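You operate a simulated robot arm through the tools that you are given. There is no shell and no other tool. Be economical: measure what you need, move in short steps, check, and stop when the job is done.

You are at the controls of a simulated robot arm. One attempt, no reset.

JOB
Turn the service dial to 750. Push the upper cabinet door shut. Take the brass pipe fitting on the top of the far trunking and put it away on the top of the steel workbench. Take the white coolant filter on the top of the far trunking and put it away on the waist-high shelf of the blue rack. Put the blue tape roll from the top of the steel workbench in the black tray and the yellow tape roll on the metal plate. Pull the door open. Any order will do. Set down upright: white coolant filter.
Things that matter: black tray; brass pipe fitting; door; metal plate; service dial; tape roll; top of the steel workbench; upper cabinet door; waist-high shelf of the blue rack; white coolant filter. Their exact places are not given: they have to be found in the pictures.

It is judged by the outcome, as a careful person would: the job done as asked, and still so three seconds after it is handed in. It fails if anything else is knocked over, pushed out of place, dropped, spilled or broken.

ROBOT AND FRAMES
A 6-joint arm with a four-finger gripper on a trunk, on a base that drives. Base frame: it is fixed to the floor where the robot stands at the start and does not move with it; the origin is under the middle of the robot, x ahead of it, y to its left, z up. Units: m, degrees, N and s.
Its first joint turns from -166.0 to 166.0 degrees. Places, roughly: black tray (26x30x8 cm) [4.9, -3.5, 0.9]; brass pipe fitting (4x4x5 cm) [2.8, 0.7, 0.6]; door [5.9, 0.1, 1.1]; metal plate (30x30x1 cm) [5.4, -2.9, 0.9]; service dial [0.7, 0, 1]; tape roll [5, -3, 1]; top of the steel workbench [5.1, -3, 0.9]; upper cabinet door [0.8, -0.3, 1.5]; waist-high shelf of the blue rack [6.2, -1.8, 1]; white coolant filter [2.75, 1, 0.75]. Payload 3.67 kg.
Tool frame: the origin (TCP) lies between the finger pads and is the grasp point; the fingertips stand 0.028 m ahead of it; z points along the fingers, y is the line along which they close. The gripper opens to 0.112 m. The gripper's body begins 0.073 m behind the TCP.
Orientation is that of the tool frame in the base frame, as a unit quaternion [x, y, z, w]. With the fingers straight down and closing along the base's y, the tool's x points along the base's -x, its y along +y and its z along -z.

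CONTROLS
- The arm moves only by the tool arm_command. Its argument "moves" is one flat list of numbers, 7 for each row, row after row: the shift along the base's x, y, z in m, then the turn, a rotation vector about the base's x, y, z in degrees, then the gripper command, from -1 (fully open) to 1 (shut), values between in proportion. In form: [tx, ty, tz, rx, ry, rz, claw, tx, ty, tz, rx, ry, rz, claw, ...]. A call has 1 to 8 rows; each row shifts and turns the commanded pose from where the row before left it. A row lasts 0.2 s, in which the tool goes at most 0.05 m and 8.6 degrees; a call with a longer step from one row to the next is refused whole, and so is a gripper value outside its range. Where a pose cannot be reached the arm comes as near as it can. A force on the tool above 40 N (or 10 N above the force at the start of the call, whichever is more), or a blocked arm, ends the call early, and 0.2 s more pass. The fingers move at their own pace and stop on an object; they squeeze with about 25 N. The grip force told is the motor's: it shows also when the fingers shut on nothing. Time passes only in rows, and 0.2 s behind the last, so rows that do not move let the fingers close. It gives the time, the measured TCP pose, the force on the tool (base axes), the opening and the grip force at its end, in the units of the frame above (readings bear some noise), with the torque about the TCP (base axes, N m) and any sound that the robot's microphone picked up, and new pictures: "show" is both (left out), scene, wrist or none.
- Cameras (640 x 400 px; columns grow to the right, rows downward): "scene" is now at [0.1051, 0.1777, 1.3773]; the picture's right is [-0.40, -0.92, 0.00], its down [-0.08, 0.04, -1.00] and it looks along [0.91, -0.40, -0.09] (base axes); focal length 243 px, centre (320, 200). "wrist" rides on the gripper at [0.06, -0.018, -0.104] in the tool frame; the picture's right is [0.29, 0.96, 0.00], its down [-0.80, 0.24, -0.55] and it looks along [-0.53, 0.16, 0.83] (tool axes); focal length 234 px, centre (320, 200).
- base_move(legs): drives the robot by 1 to 6 legs, each [ahead, left, turn to the left] in m, m and degrees, along the robot's own axes; the way and the turn of a leg run together, so that a leg with both is an arc; at most 1.5 m and 180 degrees a leg. The arm and the cameras ride along, it lands a little off, and it stops where it bumps. It gives what a move gives, and a new picture of the scene camera.
- head_to(pan, tilt): turns the head with the scene camera to pan (to the left, within 143 degrees either way) and tilt (down, from -29 to 69), counted from straight ahead of the robot. It gives what a move gives, and a new picture of the scene camera.
- locate(camera, pixels): for up to 12 pixels [column, row] of the newest picture of that camera ("zoom" is the newest enlarged one), the place [x, y, z] in the base frame of the surface seen there, good to about 0.002 m. It takes no simulated time.
- enlarge(camera, box): a new picture of the part [left, top, right, bottom] of that camera's present view, enlarged. It takes no simulated time.
- hand_in(): hands the job in; it is judged then, once.

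Go step by step. Measure first, check grasps and placings, and put right what went wrong. The budget is 117 turns and 260 pictures, counting those below and the enlarged ones. Unless the task says otherwise, let go and move clear before handing in, and close with one line.

The tools are called after "Call:" as a command line: name --argument value ..., lists and objects as JSON in quotes. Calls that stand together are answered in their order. arm_command: Moves the arm, as the interface text tells. Its arguments: {"type":"object","properties":{"moves":{"type":"array","items":{"type":"number"}},"show":{"type":"string","enum":["both","scene","wrist","none"]}},"required":["moves"]} The other tools are called the same way: base_move (legs) drives the base; head_to (pan, tilt) turns the head that bears the scene camera; locate (camera, pixels) gives the place of the surface under pixels of a picture; enlarge (camera, box) takes an enlarged picture of a part of a camera's view; hand_in () hands the job in.

At the start:

```text
clock: 0.0
ee_pos: [0.5395, -0.0297, 1.1496]
orientation: [0.0, 1.0, 0.0, 0.0]
force: [0.3, -0.8, -0.9]
torque: [0.0, -0.01, 0.04]
opening: 0.1119
grip_force: 0.1
robot x, y, heading: [-0.0034, -0.0016, -0.2]
head pan, tilt: [-23.7, 5.2]
```

scene: 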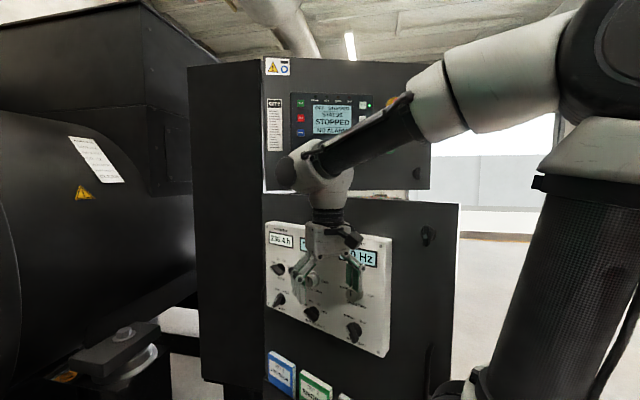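
wrist: 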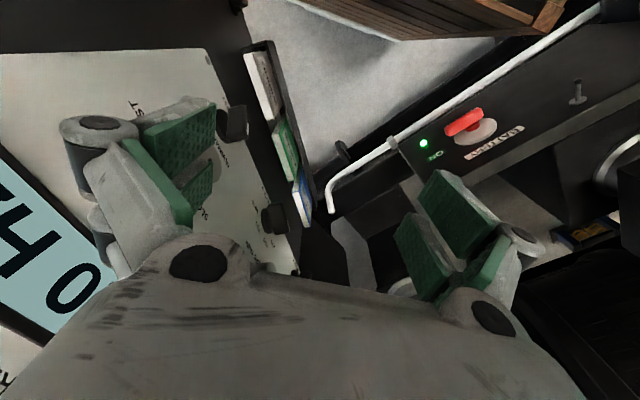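

The scene shows a control cabinet with a panel of knobs around (270-390, 225-355), partly hidden by the gripper. I'll enlarge the panel and the upper cabinet.

Call:
enlarge --camera "scene" --box '[255, 215, 405, 365]'

Call:
enlarge --camera "scene" --box '[180, 40, 480, 230]'

Call:
locate --camera "scene" --pixels '[[278, 268], [279, 299], [312, 314], [354, 332], [268, 240], [385, 345], [428, 236], [266, 120], [425, 120], [416, 173], [264, 350], [450, 300]]'

```text
2.67 times, centred on (330, 290) of scene
```

zoom: 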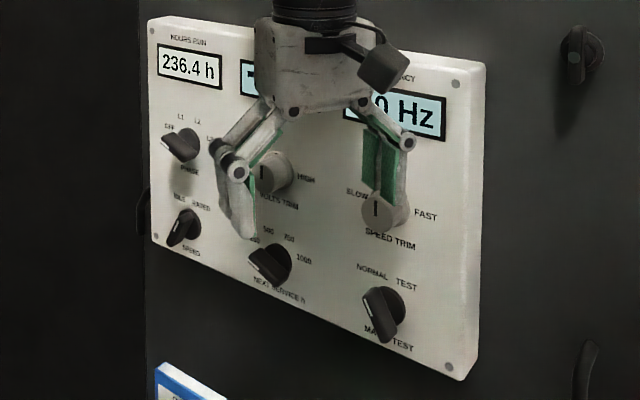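

```text
2.11 times, centred on (330, 135) of scene
```

zoom: 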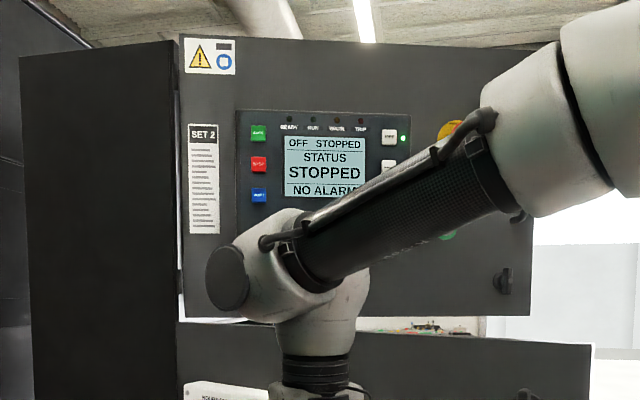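

```text
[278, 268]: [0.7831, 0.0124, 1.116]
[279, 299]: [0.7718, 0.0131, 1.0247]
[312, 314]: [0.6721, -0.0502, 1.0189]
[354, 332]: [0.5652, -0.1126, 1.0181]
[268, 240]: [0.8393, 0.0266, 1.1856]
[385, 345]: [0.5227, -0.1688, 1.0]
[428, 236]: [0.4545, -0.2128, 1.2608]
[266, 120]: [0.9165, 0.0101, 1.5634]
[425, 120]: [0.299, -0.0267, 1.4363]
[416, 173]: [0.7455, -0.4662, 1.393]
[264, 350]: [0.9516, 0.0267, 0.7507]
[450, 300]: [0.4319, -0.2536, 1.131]
```

The dial labelled "NEXT SERVICE h" (500/750/1000) is at about scene (312,314), on a lower door standing ajar. I'll zoom in closer and measure knob and panel.

Call:
enlarge --camera "scene" --box '[285, 285, 349, 325]'

```text
10.00 times, centred on (317, 305) of scene
```

zoom: 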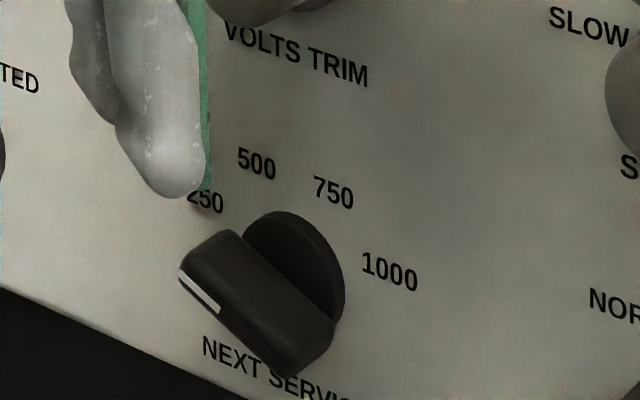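

The knob is a bar on a disc with a white stripe on its left end (pixel (200,290)), apparently at 250. Measuring the labels and bar in 3D.

Call:
locate --camera "zoom" --pixels '[[205, 203], [256, 164], [333, 193], [389, 271], [300, 240], [335, 290], [205, 250], [300, 345], [250, 300], [190, 278], [215, 305], [240, 270]]'

Call:
locate --camera "scene" --pixels '[[330, 330], [345, 300], [300, 325], [290, 260], [375, 340], [270, 300], [264, 210], [455, 210], [264, 185], [428, 188], [300, 65], [229, 200]]'

```text
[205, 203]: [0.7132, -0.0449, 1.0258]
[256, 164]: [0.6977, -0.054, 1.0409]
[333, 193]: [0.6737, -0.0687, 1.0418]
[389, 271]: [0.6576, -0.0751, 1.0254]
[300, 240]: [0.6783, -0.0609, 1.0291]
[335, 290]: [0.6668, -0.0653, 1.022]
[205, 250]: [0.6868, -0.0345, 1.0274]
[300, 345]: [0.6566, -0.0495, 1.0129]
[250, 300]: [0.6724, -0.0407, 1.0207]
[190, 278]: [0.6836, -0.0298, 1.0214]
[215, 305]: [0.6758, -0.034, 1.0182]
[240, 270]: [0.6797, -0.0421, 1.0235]
```

```text
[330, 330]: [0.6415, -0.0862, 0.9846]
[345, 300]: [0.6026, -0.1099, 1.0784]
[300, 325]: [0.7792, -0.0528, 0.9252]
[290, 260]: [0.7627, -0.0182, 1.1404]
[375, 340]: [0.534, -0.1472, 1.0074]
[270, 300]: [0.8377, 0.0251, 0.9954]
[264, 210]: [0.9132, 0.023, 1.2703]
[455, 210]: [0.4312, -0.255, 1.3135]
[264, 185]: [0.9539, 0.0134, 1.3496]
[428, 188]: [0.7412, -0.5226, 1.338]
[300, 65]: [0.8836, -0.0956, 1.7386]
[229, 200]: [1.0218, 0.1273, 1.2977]
```

Fitted geometry: the panel's right is u≈(-0.871,-0.491,0) and its outward normal is n≈(-0.491,0.871,0). The dial centre is near (0.685,-0.06,1.01), the labels sit at -60/-20/+20/+60°, and the pointer is at 250. I'll yaw the tool and back it off, ready to pitch it toward the panel.

Call:
arm_command --moves '[0.006, 0.021, 0, 0, 0, -8.6, 0.2, 0.006, 0.021, 0, 0, 0, -8.6, 0.2, 0.006, 0.021, 0, 0, 0, -8.6, 0.2, 0.006, 0.021, 0, 0, 0, -8.6, 0.2, 0.006, 0.021, 0, 0, 0, -8.6, 0.2, 0.006, 0.021, 0, 0, 0, -8.6, 0.2, 0.006, 0.021, 0, 0, 0, -8.6, 0.2]' --show "none"

Call:
arm_command --moves '[0, 0, 0, -7.4, -4.17, 0, 0.2, 0, 0, 0, -7.4, -4.17, 0, 0.2, 0, 0, 0, -7.4, -4.17, 0, 0.2, 0, 0, 0, -7.4, -4.17, 0, 0.2, 0, 0, 0, -7.4, -4.17, 0, 0.2, 0, 0, 0, -7.4, -4.17, 0, 0.2, 0, 0, 0, -7.4, -4.17, 0, 0.2, 0, 0, 0, -7.4, -4.17, 0, 0.2]' --show "both"

```text
clock: 1.6
ee_pos: [0.5817, 0.1175, 1.1501]
orientation: [0.502, 0.865, 0.0, 0.0]
force: [-0.5, -0.1, -0.2]
torque: [0.03, 0.01, -0.02]
opening: 0.0447
grip_force: 0.1
robot x, y, heading: [0.0005, -0.0032, 0.1]
head pan, tilt: [-23.7, 5.2]
```

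```text
clock: 3.4
ee_pos: [0.583, 0.1152, 1.15]
orientation: [0.415, 0.717, -0.283, 0.482]
force: [0.4, -0.3, 0.0]
torque: [0.02, -0.01, 0.02]
opening: 0.0446
grip_force: 0.0
robot x, y, heading: [0.0003, 0.0029, 0.1]
head pan, tilt: [-23.7, 5.2]
```

scene: 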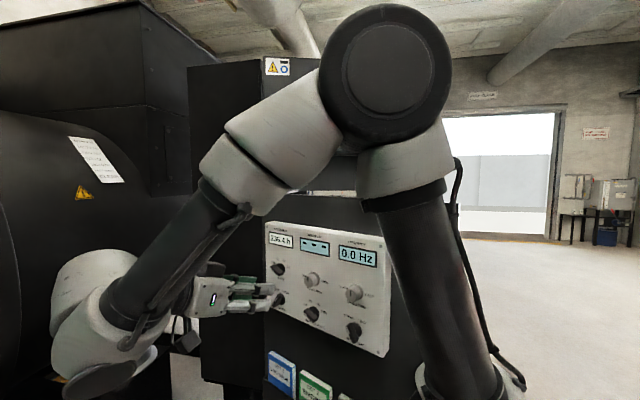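
wrist: 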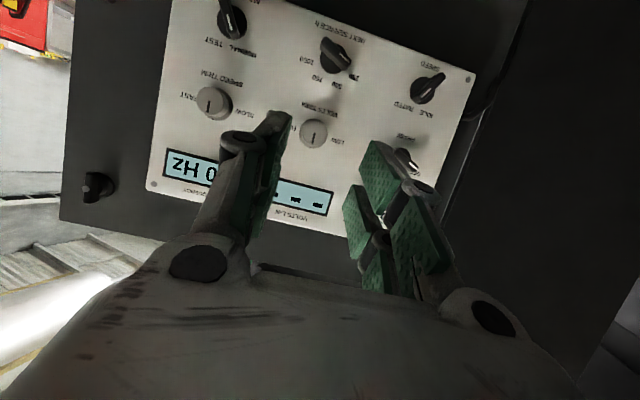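

The wrist view shows the panel upside-down with the dial at (335,55). I'll finish the pitch, roll -60° and move in front of the dial.

Call:
arm_command --moves '[0, 0, 0, -6.38, -3.6, 0, 0.2, 0, 0, 0, -6.38, -3.6, 0, 0.2, 0, 0, 0, -6.38, -3.6, 0, 0.2]' --show "none"

Call:
arm_command --moves '[0.0061, -0.01, -0.0197, -4.21, 7.46, 0, 0.2, 0.0061, -0.01, -0.0197, -4.21, 7.46, 0, 0.2, 0.0061, -0.01, -0.0197, -4.21, 7.46, 0, 0.2, 0.0061, -0.01, -0.0197, -4.21, 7.46, 0, 0.2, 0.0061, -0.01, -0.0197, -4.21, 7.46, 0, 0.2, 0.0061, -0.01, -0.0197, -4.21, 7.46, 0, 0.2, 0.0061, -0.01, -0.0197, -4.21, 7.46, 0, 0.2]'

```text
clock: 4.2
ee_pos: [0.5827, 0.1169, 1.1494]
orientation: [0.354, 0.612, -0.359, 0.609]
force: [-0.1, -0.4, 1.0]
torque: [0.0, -0.04, 0.02]
opening: 0.0448
grip_force: 0.0
robot x, y, heading: [-0.0018, -0.0011, -0.0]
head pan, tilt: [-23.7, 5.2]
```

```text
clock: 5.8
ee_pos: [0.6252, 0.0469, 1.0113]
orientation: [0.001, 0.707, -0.616, 0.347]
force: [-0.2, 0.0, 0.4]
torque: [0.01, -0.01, 0.05]
opening: 0.0447
grip_force: 0.0
robot x, y, heading: [-0.0018, 0.0014, -0.1]
head pan, tilt: [-23.7, 5.2]
```

scene: 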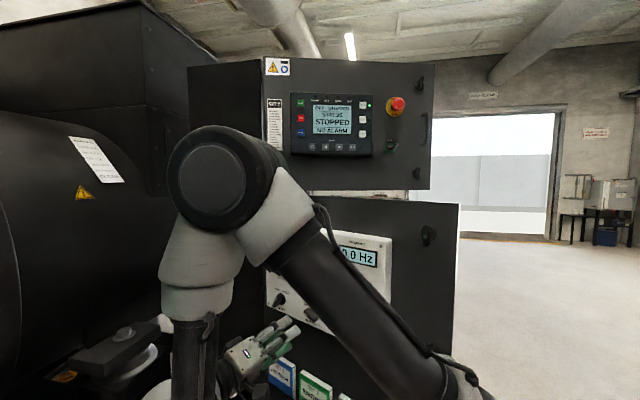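
wrist: 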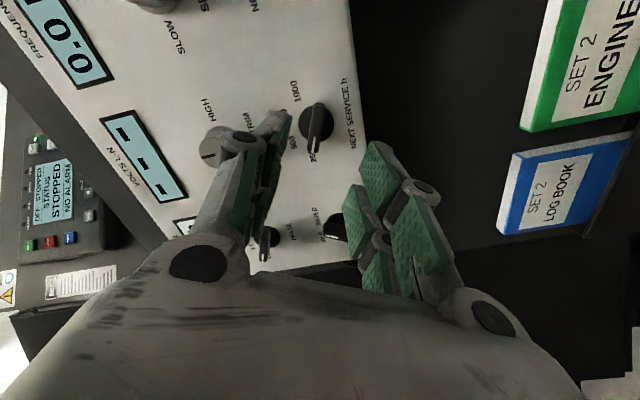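

The wrist view now has the dial at about (317,122), with its bar running vertically and lying between the fingers. Zooming and measuring from here.

Call:
enlarge --camera "wrist" --box '[277, 85, 357, 165]'

Call:
locate --camera "wrist" --pixels '[[315, 115], [314, 148], [318, 132], [312, 135], [302, 118], [325, 105], [330, 140], [345, 150]]'

```text
5.00 times, centred on (317, 125) of wrist
```

zoom: 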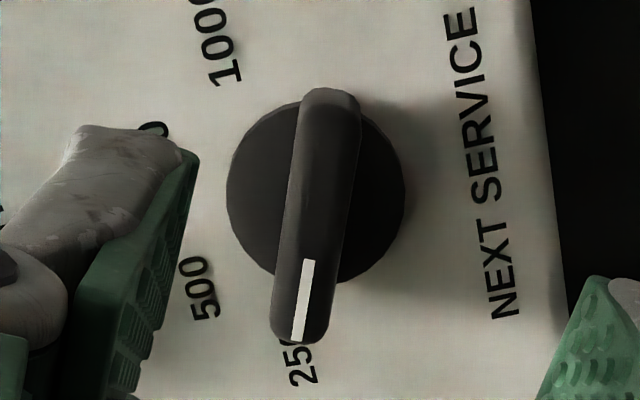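

```text
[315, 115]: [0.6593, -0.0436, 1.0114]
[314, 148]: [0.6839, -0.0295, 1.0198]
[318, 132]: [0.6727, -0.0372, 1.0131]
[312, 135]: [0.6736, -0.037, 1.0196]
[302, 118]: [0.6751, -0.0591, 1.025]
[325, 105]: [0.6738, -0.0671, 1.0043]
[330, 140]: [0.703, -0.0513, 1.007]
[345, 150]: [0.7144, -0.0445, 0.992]
```

Call:
locate --camera "zoom" --pixels '[[335, 105], [300, 330], [318, 200], [298, 200], [345, 200], [303, 270], [240, 190], [390, 190], [280, 130], [360, 260]]'

```text
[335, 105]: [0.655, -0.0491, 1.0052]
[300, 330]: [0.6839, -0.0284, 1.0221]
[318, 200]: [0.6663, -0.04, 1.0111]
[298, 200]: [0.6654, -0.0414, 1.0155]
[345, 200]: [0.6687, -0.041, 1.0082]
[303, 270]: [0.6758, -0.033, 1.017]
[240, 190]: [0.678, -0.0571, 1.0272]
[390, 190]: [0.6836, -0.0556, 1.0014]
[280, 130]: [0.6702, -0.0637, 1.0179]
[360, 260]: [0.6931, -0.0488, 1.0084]
```

The bar's midpoint is at (0.6695,-0.0388,1.0136) and it sticks out 27 mm. I'll advance to a TCP about 37 mm off the panel, so the tips stop just clear of the disc, then close.

Call:
arm_command --moves '[0.00975, -0.01905, 0.0006, 0, 0, 0, 0.2, 0.00975, -0.01905, 0.0006, 0, 0, 0, 0.2, 0.00975, -0.01905, 0.0006, 0, 0, 0, 0.2, 0.00975, -0.01905, 0.0006, 0, 0, 0, 0.2, 0, 0, 0, 0, 0, 0, 0.2]' --show "wrist"

```text
clock: 7.0
ee_pos: [0.6637, -0.0298, 1.0148]
orientation: [0.001, 0.707, -0.616, 0.348]
force: [0.2, -0.4, 0.4]
torque: [0.01, -0.03, 0.0]
opening: 0.0447
grip_force: 0.1
robot x, y, heading: [0.0008, -0.0005, 0.1]
head pan, tilt: [-23.7, 5.2]
```

wrist: 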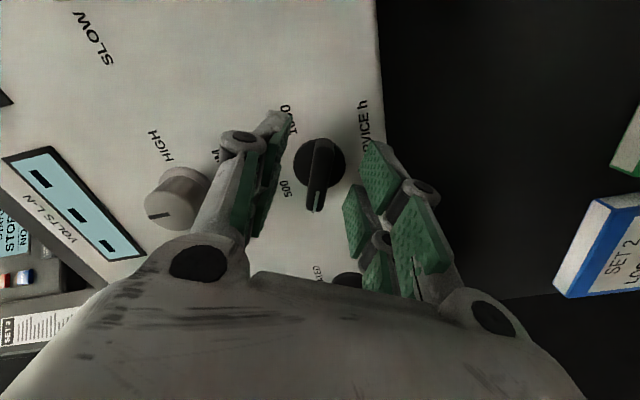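

The bar sits between the pads at (320,175). Closing on it.

Call:
arm_command --moves '[0, 0, 0, 0, 0, 0, 0.5, 0, 0, 0, 0, 0, 0, 0.8, 0, 0, 0, 0, 0, 0, 1]' --show "wrist"

```text
clock: 7.8
ee_pos: [0.6649, -0.0293, 1.014]
orientation: [0.001, 0.707, -0.615, 0.349]
force: [4.4, 0.9, -4.0]
torque: [0.06, 0.15, 0.07]
opening: 0.0109
grip_force: 45.3
robot x, y, heading: [0.0038, -0.0011, 0.0]
head pan, tilt: [-23.7, 5.2]
```

wrist: 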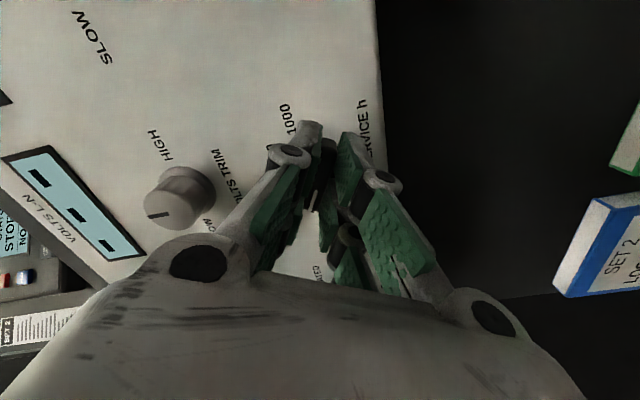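

Gripped at 10.9 mm, which matches the bar. Turning clockwise, 8 rows of 8.5° to start.

Call:
arm_command --moves '[0, 0, 0, 4.17, -7.4, 0, 1, 0, 0, 0, 4.17, -7.4, 0, 1, 0, 0, 0, 4.17, -7.4, 0, 1, 0, 0, 0, 4.17, -7.4, 0, 1, 0, 0, 0, 4.17, -7.4, 0, 1, 0, 0, 0, 4.17, -7.4, 0, 1, 0, 0, 0, 4.17, -7.4, 0, 1, 0, 0, 0, 4.17, -7.4, 0, 1]' --show "wrist"

```text
clock: 9.3
ee_pos: [0.6657, -0.0279, 1.0137]
orientation: [0.321, 0.632, -0.39, 0.588]
force: [13.0, 1.7, -8.8]
torque: [0.74, 0.47, 0.27]
opening: 0.0111
grip_force: 44.8
out of reach, approached as far as the arm can: row 7
robot x, y, heading: [-0.0013, 0.0021, -0.0]
head pan, tilt: [-23.7, 5.2]
stopped in row 7: the force on the tool passed its limit at 52 N (the readings are from after the stop); the commanded pose is now the measured one
```

wrist: 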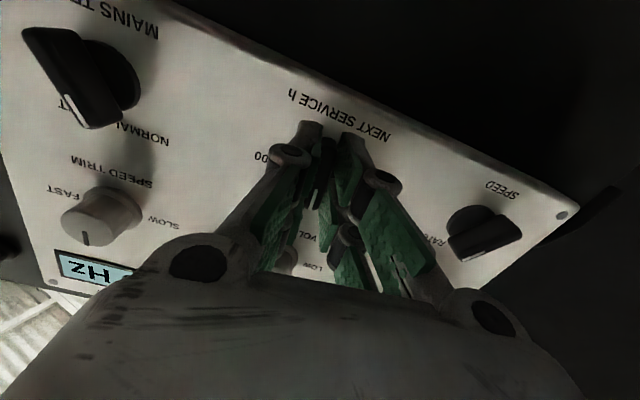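

The arm reached its limit after about 53° of turn, with 27° or so still to go. I'll release, back off and look at the dial and the arm posture.

Call:
arm_command --moves '[0, 0, 0, 0, 0, 0, 0.4, 0, 0, 0, 0, 0, 0, 0.2, -0.01, 0.0174, 0, 0, 0, 0, 0.2, -0.01, 0.0174, 0, 0, 0, 0, 0.2, -0.01, 0.0174, 0, 0, 0, 0, 0.2, -0.01, 0.0174, 0, 0, 0, 0, 0.2]'

Call:
enlarge --camera "wrist" --box '[260, 60, 400, 180]'

```text
clock: 10.7
ee_pos: [0.625, 0.0412, 1.014]
orientation: [0.322, 0.631, -0.391, 0.588]
force: [-0.2, -0.3, 1.0]
torque: [0.02, 0.04, -0.01]
opening: 0.0447
grip_force: 0.2
robot x, y, heading: [0.0003, 0.0027, 0.1]
head pan, tilt: [-23.7, 5.2]
```

scene: 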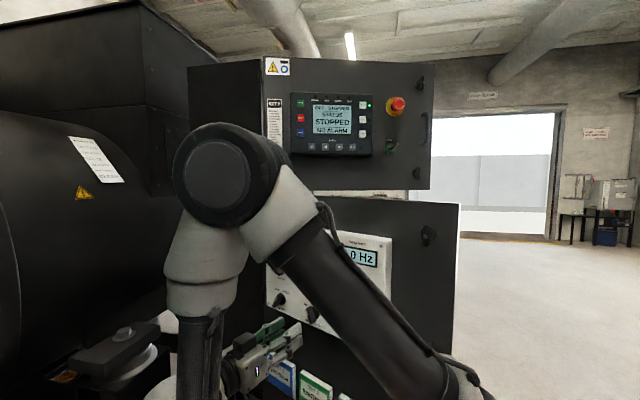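
wrist: 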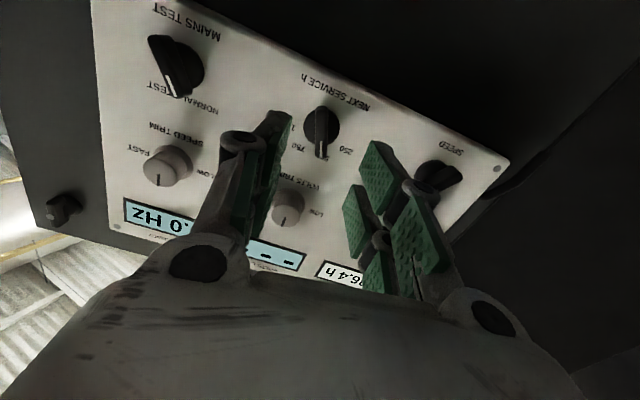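

```text
3.33 times, centred on (330, 120) of wrist
```

zoom: 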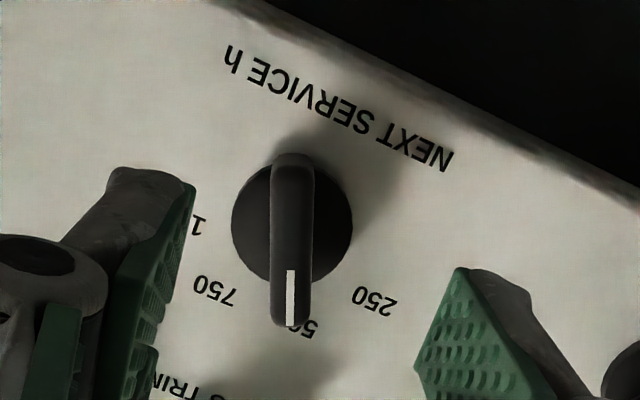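

The dial now points at about 500. I'll test in free space how far the tool can roll further from here.

Call:
arm_command --moves '[0, 0, 0, 4.17, -7.4, 0, 0.2, 0, 0, 0, 4.17, -7.4, 0, 0.2, 0, 0, 0, 4.17, -7.4, 0, 0.2, 0, 0, 0, 4.17, -7.4, 0, 0.2]' --show "wrist"

Call:
locate --camera "zoom" --pixels '[[292, 165], [291, 315], [291, 240]]'

```text
clock: 11.7
ee_pos: [0.7067, 0.1129, 1.1757]
orientation: [0.488, 0.516, -0.207, 0.672]
force: [-0.3, 0.2, 0.5]
torque: [0.0, -0.01, 0.01]
opening: 0.0448
grip_force: 0.1
out of reach, approached as far as the arm can: row 1, 2, 3, 4
robot x, y, heading: [0.0013, -0.0001, 0.0]
head pan, tilt: [-23.7, 5.2]
```

wrist: 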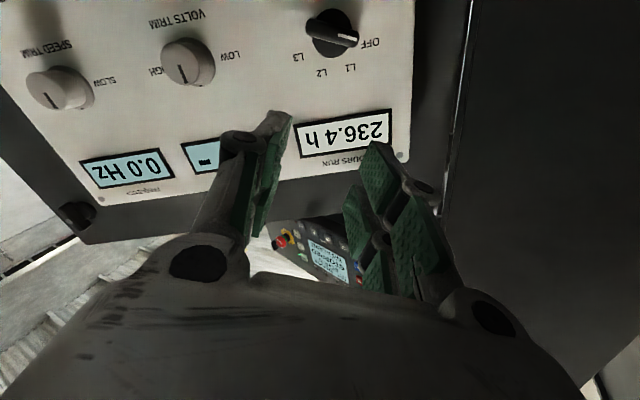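

```text
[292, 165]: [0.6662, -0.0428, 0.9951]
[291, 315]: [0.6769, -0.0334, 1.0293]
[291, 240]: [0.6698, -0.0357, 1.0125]
```

The dial measures -22°, i.e. at 500. The arm drifted when it was out of reach, so I'll retreat the tool and look to the left for room to stand more squarely in front of this panel.

Call:
arm_command --moves '[-0.03, 0.02, 0, 0, 0, 0, 0.2, -0.03, 0.02, 0, 0, 0, 0, 0.2, -0.03, 0.02, 0, 0, 0, 0, 0.2, -0.03, 0.02, 0, 0, 0, 0, 0.2]' --show "none"

Call:
head_to --pan 45 --tilt 25

```text
clock: 12.7
ee_pos: [0.6013, 0.2018, 1.2055]
orientation: [0.491, 0.512, -0.204, 0.675]
force: [-0.6, -0.6, 0.1]
torque: [-0.05, 0.0, 0.01]
opening: 0.0449
grip_force: 0.0
out of reach, approached as far as the arm can: row 1, 2, 3, 4
robot x, y, heading: [0.0041, -0.0012, 0.1]
head pan, tilt: [-23.7, 5.2]
```

```text
clock: 14.1
ee_pos: [0.6007, 0.2012, 1.2058]
orientation: [0.491, 0.511, -0.203, 0.676]
force: [0.0, 0.2, 0.0]
torque: [-0.01, 0.01, -0.01]
opening: 0.0451
grip_force: 0.1
robot x, y, heading: [0.0004, 0.0, 0.0]
head pan, tilt: [45.0, 25.0]
```

scene: 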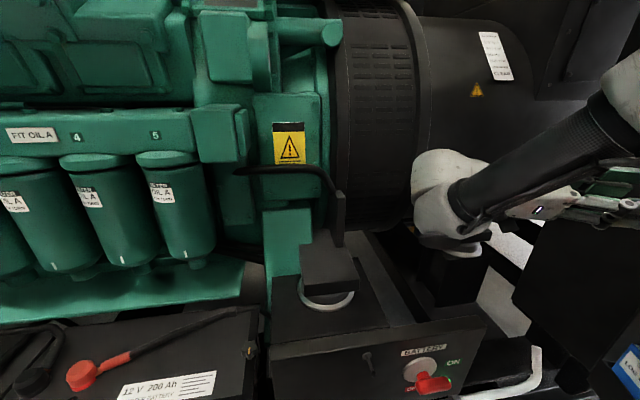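

The generator set fills the left side, so I can't stand there. Measuring how far away it is.

Call:
locate --camera "scene" --pixels '[[160, 390], [85, 375], [240, 340], [300, 270], [325, 290], [450, 270], [435, 385], [270, 390], [480, 230], [440, 180], [550, 370], [480, 320]]'

Call:
head_to --pan -120 --tilt 25

```text
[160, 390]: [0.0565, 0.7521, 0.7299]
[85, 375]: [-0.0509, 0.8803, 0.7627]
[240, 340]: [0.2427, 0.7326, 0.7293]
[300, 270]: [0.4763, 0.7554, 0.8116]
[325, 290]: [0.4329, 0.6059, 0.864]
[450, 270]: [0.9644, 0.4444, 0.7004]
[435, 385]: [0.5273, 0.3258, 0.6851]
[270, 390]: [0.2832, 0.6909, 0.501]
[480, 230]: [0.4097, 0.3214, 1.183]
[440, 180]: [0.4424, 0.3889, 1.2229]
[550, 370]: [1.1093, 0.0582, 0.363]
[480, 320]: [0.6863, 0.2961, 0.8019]
```

```text
clock: 16.6
ee_pos: [0.6015, 0.2006, 1.2048]
orientation: [0.491, 0.511, -0.203, 0.675]
force: [0.8, -0.2, -0.2]
torque: [0.03, -0.02, 0.0]
opening: 0.0447
grip_force: 0.2
robot x, y, heading: [-0.0004, -0.0001, 0.1]
head pan, tilt: [-120.0, 25.0]
```

scene: 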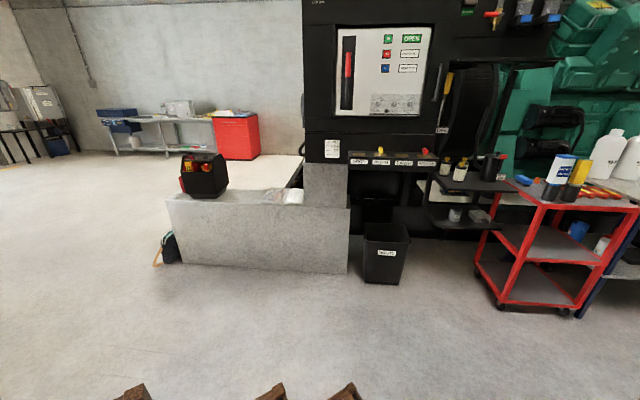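

The roll limit is probably the last joint, so I'll grip from the other side with the camera on top. That means rolling back the other way by about 227° in free space, in stages.

Call:
arm_command --moves '[0, 0, 0, -4.125, 7.316, 0, 0.2, 0, 0, 0, -4.125, 7.316, 0, 0.2, 0, 0, 0, -4.125, 7.316, 0, 0.2, 0, 0, 0, -4.125, 7.316, 0, 0.2, 0, 0, 0, -4.125, 7.316, 0, 0.2, 0, 0, 0, -4.125, 7.316, 0, 0.2, 0, 0, 0, -4.125, 7.316, 0, 0.2]' --show "none"

Call:
head_to --pan 0 --tilt 15

```text
clock: 18.2
ee_pos: [0.6013, 0.2014, 1.2063]
orientation: [0.178, 0.685, -0.508, 0.49]
force: [1.0, -0.6, 0.3]
torque: [0.01, -0.02, -0.01]
opening: 0.0448
grip_force: 0.1
robot x, y, heading: [0.0004, 0.0027, 0.0]
head pan, tilt: [-120.0, 25.0]
```

```text
clock: 20.2
ee_pos: [0.6025, 0.2021, 1.2051]
orientation: [0.18, 0.685, -0.508, 0.491]
force: [0.7, 0.4, -0.4]
torque: [-0.03, -0.01, -0.01]
opening: 0.0447
grip_force: 0.0
robot x, y, heading: [0.0004, -0.0014, 0.1]
head pan, tilt: [0.0, 15.0]
```

scene: 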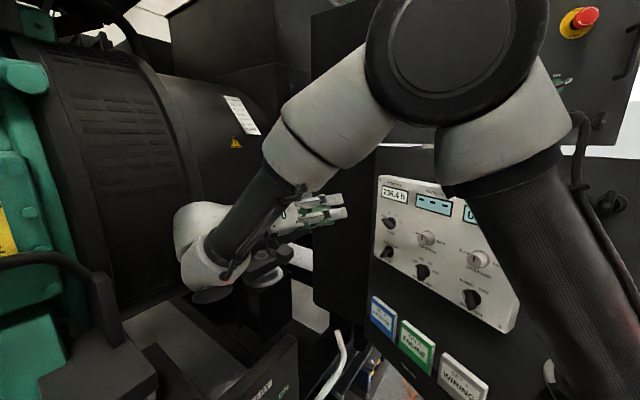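

The commanded pose follows the measured one. Continuing the roll while moving back in front of the dial.

Call:
arm_command --moves '[0, 0, 0, -4.125, 7.316, 0, 0.2, 0, 0, 0, -4.125, 7.316, 0, 0.2, 0, 0, 0, -4.125, 7.316, 0, 0.2, 0, 0, 0, -4.125, 7.316, 0, 0.2, 0, 0, 0, -4.125, 7.316, 0, 0.2, 0, 0, 0, -4.125, 7.316, 0, 0.2, 0, 0, 0, -4.125, 7.316, 0, 0.2, 0, 0, 0, -4.125, 7.316, 0, 0.2]' --show "none"

Call:
arm_command --moves '[0, 0, 0, -4.125, 7.316, 0, 0.2, 0, 0, 0, -4.125, 7.316, 0, 0.2, 0, 0, 0, -4.125, 7.316, 0, 0.2, 0, 0, 0, -4.125, 7.316, 0, 0.2, 0, 0, 0, -4.125, 7.316, 0, 0.2, 0, 0, 0, -4.125, 7.316, 0, 0.2, 0, 0, 0, -4.125, 7.316, 0, 0.2, 0, 0, 0, -4.125, 7.316, 0, 0.2]' --show "none"

Call:
arm_command --moves '[0.0023, -0.019, -0.024, -4.125, 7.316, 0, 0.2, 0.0023, -0.019, -0.024, -4.125, 7.316, 0, 0.2, 0.0023, -0.019, -0.024, -4.125, 7.316, 0, 0.2, 0.0023, -0.019, -0.024, -4.125, 7.316, 0, 0.2, 0.0023, -0.019, -0.024, 0, 0, 0, 0.2, 0.0023, -0.019, -0.024, 0, 0, 0, 0.2, 0.0023, -0.019, -0.024, 0, 0, 0, 0.2, 0.0023, -0.019, -0.024, 0, 0, 0, 0.2]' --show "both"

```text
clock: 22.0
ee_pos: [0.6022, 0.2005, 1.2045]
orientation: [0.23, -0.669, 0.695, -0.126]
force: [1.1, -0.2, -0.1]
torque: [-0.01, -0.01, 0.02]
opening: 0.0448
grip_force: 0.1
robot x, y, heading: [-0.0004, 0.0004, -0.1]
head pan, tilt: [0.0, 15.0]
```

```text
clock: 23.8
ee_pos: [0.6024, 0.2015, 1.2053]
orientation: [0.562, -0.428, 0.65, 0.279]
force: [0.5, 0.1, 0.2]
torque: [0.0, 0.01, -0.04]
opening: 0.0448
grip_force: 0.0
robot x, y, heading: [-0.0023, 0.0006, 0.2]
head pan, tilt: [0.0, 15.0]
```

```text
clock: 25.6
ee_pos: [0.6194, 0.0483, 1.0132]
orientation: [0.661, -0.249, 0.543, 0.454]
force: [-0.8, 0.8, 0.8]
torque: [0.0, -0.02, 0.0]
opening: 0.0445
grip_force: 0.2
robot x, y, heading: [-0.0024, -0.0011, -0.0]
head pan, tilt: [0.0, 15.0]
```

scene: 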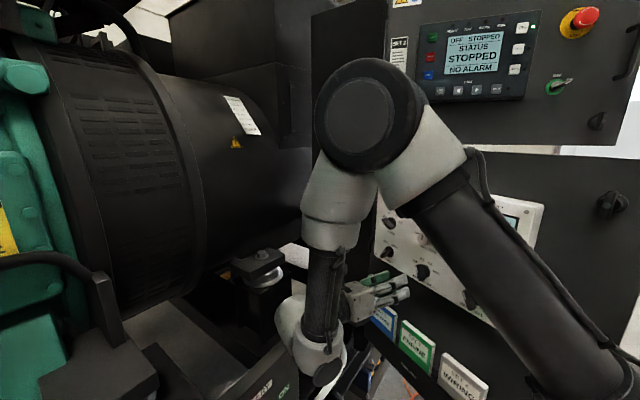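
wrist: 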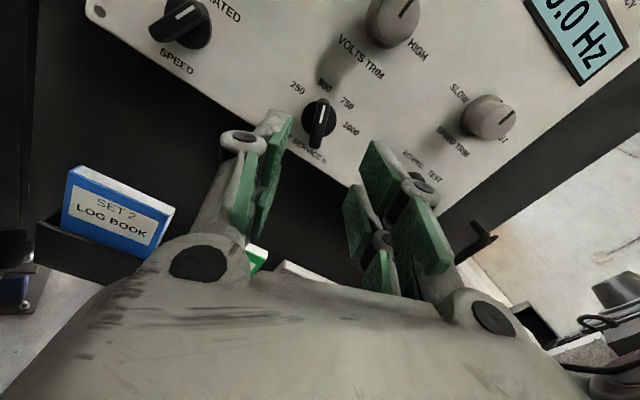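

The dial at wrist (318,120) shows its pointer at 500 and aligned with the fingers. Advancing and gripping.

Call:
arm_command --moves '[0.0111, -0.0195, 0.0001, 0, 0, 0, 0.2, 0.0111, -0.0195, 0.0001, 0, 0, 0, 0.2, 0.0111, -0.0195, 0.0001, 0, 0, 0, 0.2, 0.0111, -0.0195, 0.0001, 0, 0, 0, 0.2, 0, 0, 0, 0, 0, 0, 0.5, 0, 0, 0, 0, 0, 0, 0.8, 0, 0, 0, 0, 0, 0, 1, 0, 0, 0, 0, 0, 0, 1]' --show "wrist"

```text
clock: 27.4
ee_pos: [0.6665, -0.0276, 1.0143]
orientation: [0.661, -0.249, 0.543, 0.455]
force: [16.1, 2.5, -0.9]
torque: [0.59, 0.48, 0.19]
opening: 0.011
grip_force: 45.1
robot x, y, heading: [-0.0034, -0.0002, 0.1]
head pan, tilt: [0.0, 15.0]
```

wrist: 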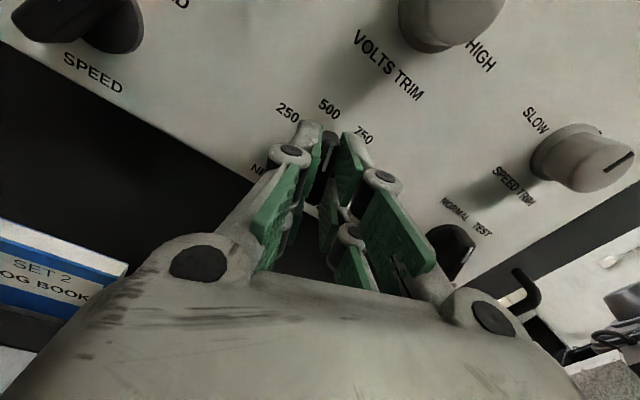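

Gripped at 11 mm with a small side load. I'll shift 3 mm to relieve it and turn +41°.

Call:
arm_command --moves '[0.0026, 0.0015, 0, 0, 0, 0, 1, 0, 0, 0, 4.03, -7.14, 0, 1, 0, 0, 0, 4.03, -7.14, 0, 1, 0, 0, 0, 4.03, -7.14, 0, 1, 0, 0, 0, 4.03, -7.14, 0, 1, 0, 0, 0, 4.03, -7.14, 0, 1, 0, 0, 0, 0, 0, 0, 1]' --show "wrist"

```text
clock: 29.0
ee_pos: [0.6664, -0.0275, 1.0128]
orientation: [0.531, -0.466, 0.667, 0.236]
force: [-24.8, -1.8, -30.5]
torque: [1.06, 0.51, -0.35]
opening: 0.0112
grip_force: 44.8
robot x, y, heading: [0.0024, 0.0023, 0.1]
head pan, tilt: [0.0, 15.0]
```

wrist: 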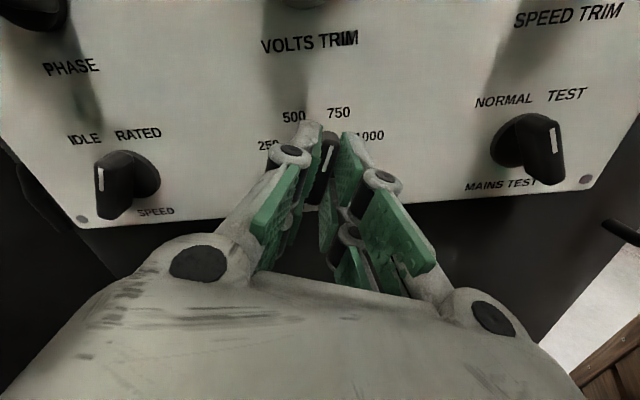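

The tool roll reads +21.8° clockwise, which is 750. Releasing, backing off and checking.

Call:
arm_command --moves '[0, 0, 0, 0, 0, 0, 0.6, 0, 0, 0, 0, 0, 0, 0.2, -0.011, 0.0195, 0, 0, 0, 0, 0.2, -0.011, 0.0195, 0, 0, 0, 0, 0.2, -0.011, 0.0195, 0, 0, 0, 0, 0.2, -0.011, 0.0195, 0, 0, 0, 0, 0.2]' --show "wrist"

Call:
enlarge --camera "wrist" --box '[250, 50, 390, 170]'

```text
clock: 30.4
ee_pos: [0.6227, 0.0521, 1.0128]
orientation: [0.532, -0.465, 0.667, 0.237]
force: [-0.1, 0.3, 0.0]
torque: [0.0, -0.01, -0.02]
opening: 0.0447
grip_force: 0.1
robot x, y, heading: [0.0031, 0.0027, 0.1]
head pan, tilt: [0.0, 15.0]
```

wrist: 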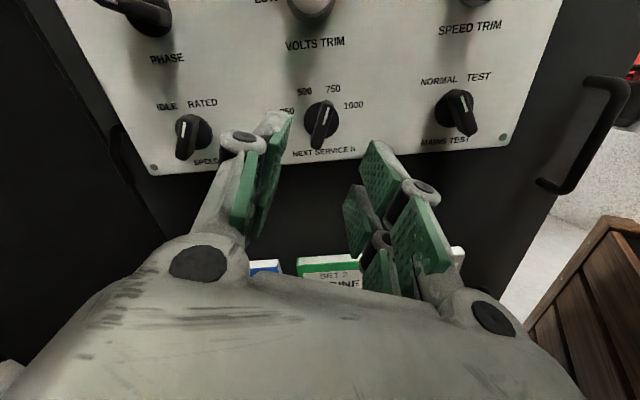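

```text
3.33 times, centred on (320, 110) of wrist
```

zoom: 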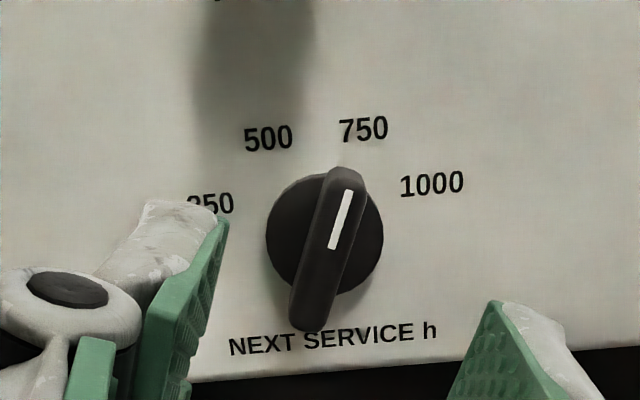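

The dial reads 750. Next is the upper door: I'll back away and raise the tool, turning it toward +x, then look at the door.

Call:
arm_command --moves '[-0.02, 0.02, 0.035, 0, 0, 0, 1, -0.02, 0.02, 0.035, 0, 0, 0, 1, -0.02, 0.02, 0.035, 0, 0, 0, 1, -0.02, 0.02, 0.035, 0, 0, 0, 1, -0.02, 0.01, 0.035, 0, 0, 0, 1, -0.02, 0.01, 0.035, 0, 0, 0, 1]' --show "none"

Call:
arm_command --moves '[0, 0, 0.035, 0, 0, 7.5, 1, 0, 0, 0.035, 0, 0, 7.5, 1, 0, 0, 0.035, 0, 0, 7.5, 1, 0, 0, 0.035, 0, 0, 7.5, 1, 0, 0, 0.035, 0, 0, 7.5, 1, 0, 0, 0.035, 0, 0, 7.5, 1]' --show "none"

Call:
head_to --pan -30 --tilt 0

```text
clock: 31.8
ee_pos: [0.5237, 0.1375, 1.1945]
orientation: [0.533, -0.464, 0.667, 0.235]
force: [-0.1, 0.3, 0.2]
torque: [-0.01, -0.02, -0.03]
opening: 0.0003
grip_force: 25.2
out of reach, approached as far as the arm can: row 6
robot x, y, heading: [-0.0008, -0.0022, 0.1]
head pan, tilt: [0.0, 15.0]
```

```text
clock: 33.2
ee_pos: [0.5237, 0.1389, 1.403]
orientation: [0.67, -0.224, 0.707, -0.037]
force: [-0.1, 0.5, -0.9]
torque: [0.03, 0.02, -0.05]
opening: 0.0
grip_force: 24.3
robot x, y, heading: [-0.0031, 0.0003, -0.4]
head pan, tilt: [0.0, 15.0]
```

```text
clock: 34.2
ee_pos: [0.524, 0.1369, 1.4033]
orientation: [0.669, -0.226, 0.707, -0.037]
force: [1.2, 0.6, -0.9]
torque: [-0.01, -0.01, -0.04]
opening: 0.0003
grip_force: 24.6
robot x, y, heading: [-0.0001, -0.0005, 0.0]
head pan, tilt: [-30.0, 0.0]
```

scene: 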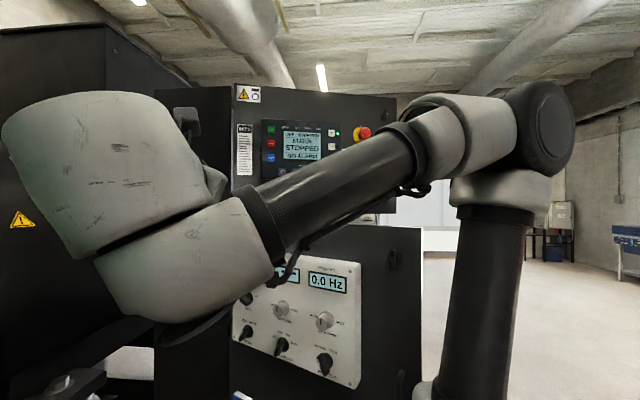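

Call:
arm_command --moves '[0, -0.045, 0.01, 0, 0, 0, 1, 0, -0.045, 0.01, 0, 0, 0, 1, 0, -0.045, 0.01, 0, 0, 0, 1, 0, -0.045, 0.01, 0, 0, 0, 1, 0, -0.045, 0.01, 0, 0, 0, 1, 0, -0.045, 0.01, 0, 0, 0, 1, 0, -0.045, 0.01, 0, 0, 0, 1, 0, -0.045, 0.01, 0, 0, 0, 1]' --show "both"

Call:
locate --camera "scene" --pixels '[[364, 133], [385, 110], [236, 100], [375, 203], [393, 150], [300, 95], [237, 190]]'

```text
clock: 36.0
ee_pos: [0.524, -0.2197, 1.4861]
orientation: [0.669, -0.223, 0.708, -0.035]
force: [-0.4, -1.7, -1.4]
torque: [0.03, -0.14, 0.12]
opening: 0.0
grip_force: 25.3
robot x, y, heading: [-0.0013, 0.0028, -0.2]
head pan, tilt: [-30.0, 0.0]
```

scene: 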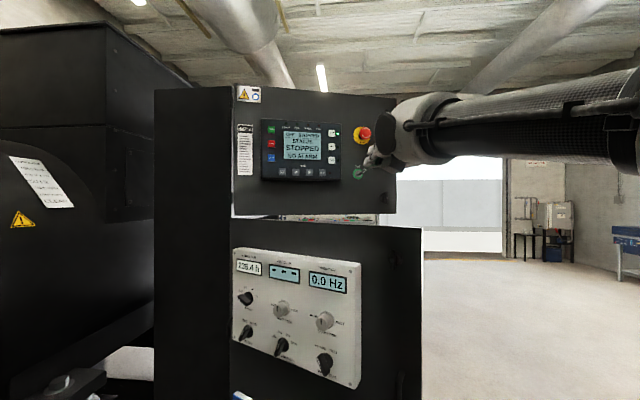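
wrist: 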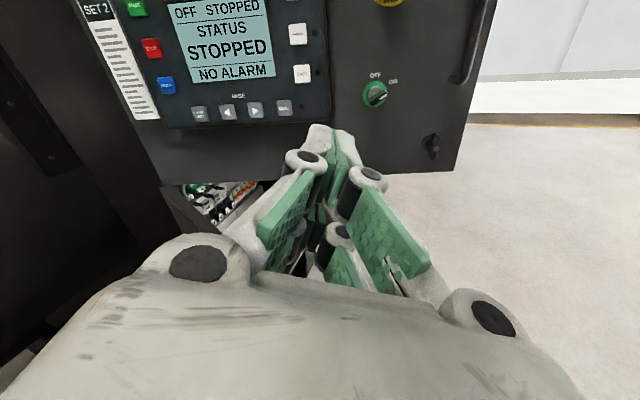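

```text
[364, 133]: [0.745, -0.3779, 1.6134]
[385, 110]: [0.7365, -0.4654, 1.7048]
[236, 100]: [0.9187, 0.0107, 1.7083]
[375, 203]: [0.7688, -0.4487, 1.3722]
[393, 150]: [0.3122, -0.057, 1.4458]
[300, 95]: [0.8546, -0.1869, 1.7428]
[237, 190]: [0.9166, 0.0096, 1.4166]
```

The door's open face shows in the wrist view, with a key switch at (375,93) and a latch at (432,145) to avoid. I'll measure a blank push spot between them.

Call:
locate --camera "wrist" --pixels '[[375, 93], [432, 145], [400, 140], [370, 140], [452, 165], [465, 50], [415, 100], [175, 180], [180, 220]]'

Call:
enlarge --camera "wrist" --box '[320, 40, 520, 190]'

```text
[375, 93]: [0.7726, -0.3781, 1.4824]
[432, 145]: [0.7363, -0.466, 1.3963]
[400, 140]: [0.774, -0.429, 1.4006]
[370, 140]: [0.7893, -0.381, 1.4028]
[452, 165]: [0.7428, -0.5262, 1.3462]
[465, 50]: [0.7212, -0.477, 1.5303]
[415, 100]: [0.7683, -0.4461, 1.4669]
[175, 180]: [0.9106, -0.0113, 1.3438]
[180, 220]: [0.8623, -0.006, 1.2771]
```

```text
2.67 times, centred on (420, 115) of wrist
```

zoom: 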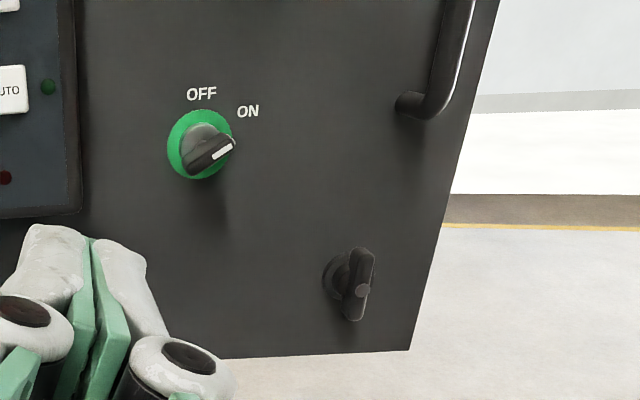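

Push spot chosen: (0.773,-0.43,1.445), clear of key, latch and handle. Moving to 4 cm in front of it.

Call:
arm_command --moves '[0.031, -0.031, -0.007, 0, 0, 0, 1, 0.031, -0.031, -0.007, 0, 0, 0, 1, 0.031, -0.031, -0.007, 0, 0, 0, 1, 0.031, -0.031, -0.007, 0, 0, 0, 1, 0.031, -0.031, -0.007, 0, 0, 0, 1, 0.031, -0.031, -0.007, 0, 0, 0, 1]' --show "both"

```text
clock: 37.4
ee_pos: [0.7246, -0.3531, 1.4477]
orientation: [0.669, -0.226, 0.707, -0.036]
force: [-1.3, 0.4, 1.5]
torque: [-0.02, 0.02, -0.01]
opening: 0.0
grip_force: 24.8
out of reach, approached as far as the arm can: row 1, 2, 3, 4
robot x, y, heading: [-0.0021, -0.0013, 0.0]
head pan, tilt: [-30.0, 0.0]
```

scene: 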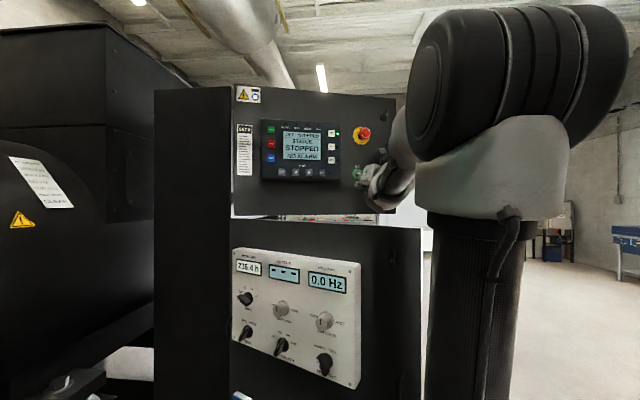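
wrist: 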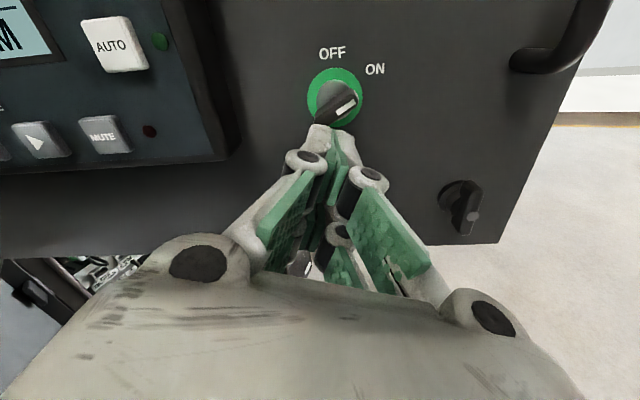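

The tip is just below the key switch, so I'll back off a little and go further right.

Call:
arm_command --moves '[-0.03, 0, -0.002, 0, 0, 0, 1, 0, -0.024, -0.002, 0, 0, 0, 1, 0, -0.024, -0.002, 0, 0, 0, 1, 0.005, -0.024, -0.002, 0, 0, 0, 1]' --show "wrist"

```text
clock: 38.4
ee_pos: [0.7001, -0.4251, 1.4382]
orientation: [0.669, -0.226, 0.707, -0.036]
force: [-0.3, 0.9, 0.3]
torque: [0.02, 0.05, 0.01]
opening: 0.0002
grip_force: 25.4
robot x, y, heading: [-0.0012, 0.0002, 0.3]
head pan, tilt: [-30.0, 0.0]
```

wrist: 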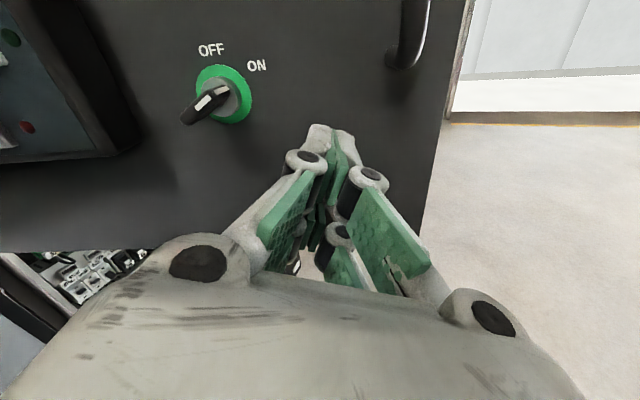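

Call:
enlarge --camera "wrist" --box '[160, 30, 360, 170]'

Call:
locate --camera "wrist" --pixels '[[318, 115], [360, 130], [400, 160], [190, 115], [215, 95]]'

```text
2.86 times, centred on (260, 100) of wrist
```

zoom: 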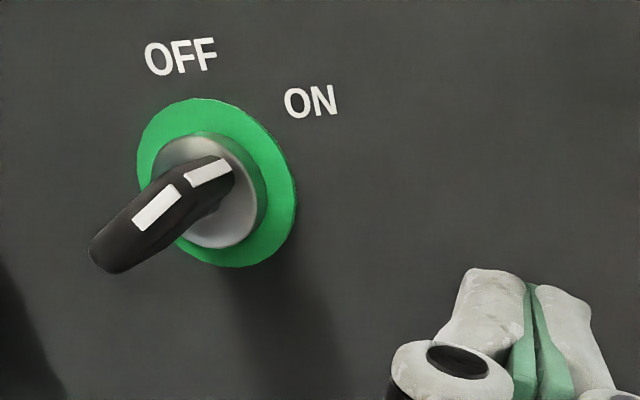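

```text
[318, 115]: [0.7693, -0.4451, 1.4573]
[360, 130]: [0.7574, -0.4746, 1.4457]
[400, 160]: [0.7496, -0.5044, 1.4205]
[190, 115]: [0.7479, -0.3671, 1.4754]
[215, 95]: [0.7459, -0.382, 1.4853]
```

The key is undisturbed. Pushing along the door normal now.

Call:
arm_command --moves '[0.02, -0.006, 0, 0, 0, 0, 1, 0.02, -0.006, 0, 0, 0, 0, 1, 0.02, -0.006, 0, 0, 0, 0, 1, 0.02, -0.006, 0, 0, 0, 0, 1, 0.02, -0.005, 0, 0, 0, 0, 1, 0.02, -0.004, 0, 0, 0, 0, 1, 0.02, -0.003, 0, 0, 0, 0, 1]' --show "both"

```text
clock: 40.0
ee_pos: [0.8394, -0.4614, 1.4393]
orientation: [0.669, -0.226, 0.707, -0.037]
force: [-0.9, -1.0, 0.7]
torque: [0.01, 0.06, -0.01]
opening: 0.0
grip_force: 24.8
robot x, y, heading: [-0.0003, 0.0019, 0.2]
head pan, tilt: [-30.0, 0.0]
```

scene: 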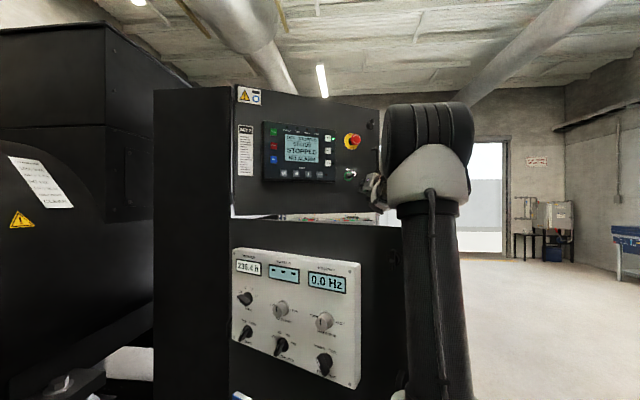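
wrist: 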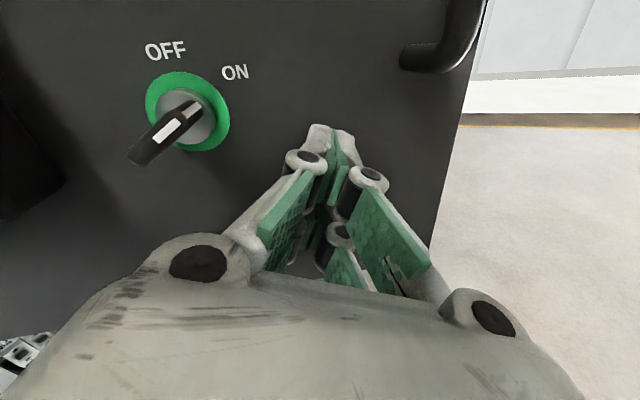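

The door is swinging in freely. I'll keep pushing in finer steps.

Call:
arm_command --moves '[0.015, -0.002, 0, 0, 0, 0, 1, 0.015, -0.001, 0, 0, 0, 0, 1, 0.015, 0, 0, 0, 0, 0, 1, 0.015, 0, 0, 0, 0, 0, 1, 0.012, 0, 0, 0, 0, 0, 1, 0.012, 0, 0, 0, 0, 0, 1]' --show "both"

```text
clock: 41.4
ee_pos: [0.9237, -0.4646, 1.4396]
orientation: [0.669, -0.225, 0.707, -0.037]
force: [-1.7, -0.7, -0.4]
torque: [0.01, 0.03, 0.03]
opening: 0.0001
grip_force: 25.1
robot x, y, heading: [0.0022, -0.0012, 0.3]
head pan, tilt: [-30.0, 0.0]
```

scene: 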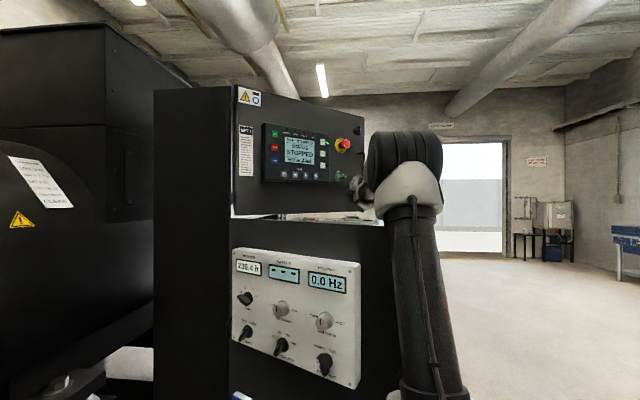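
wrist: 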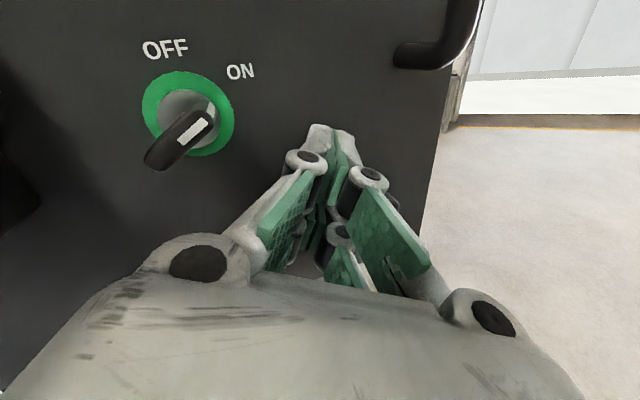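

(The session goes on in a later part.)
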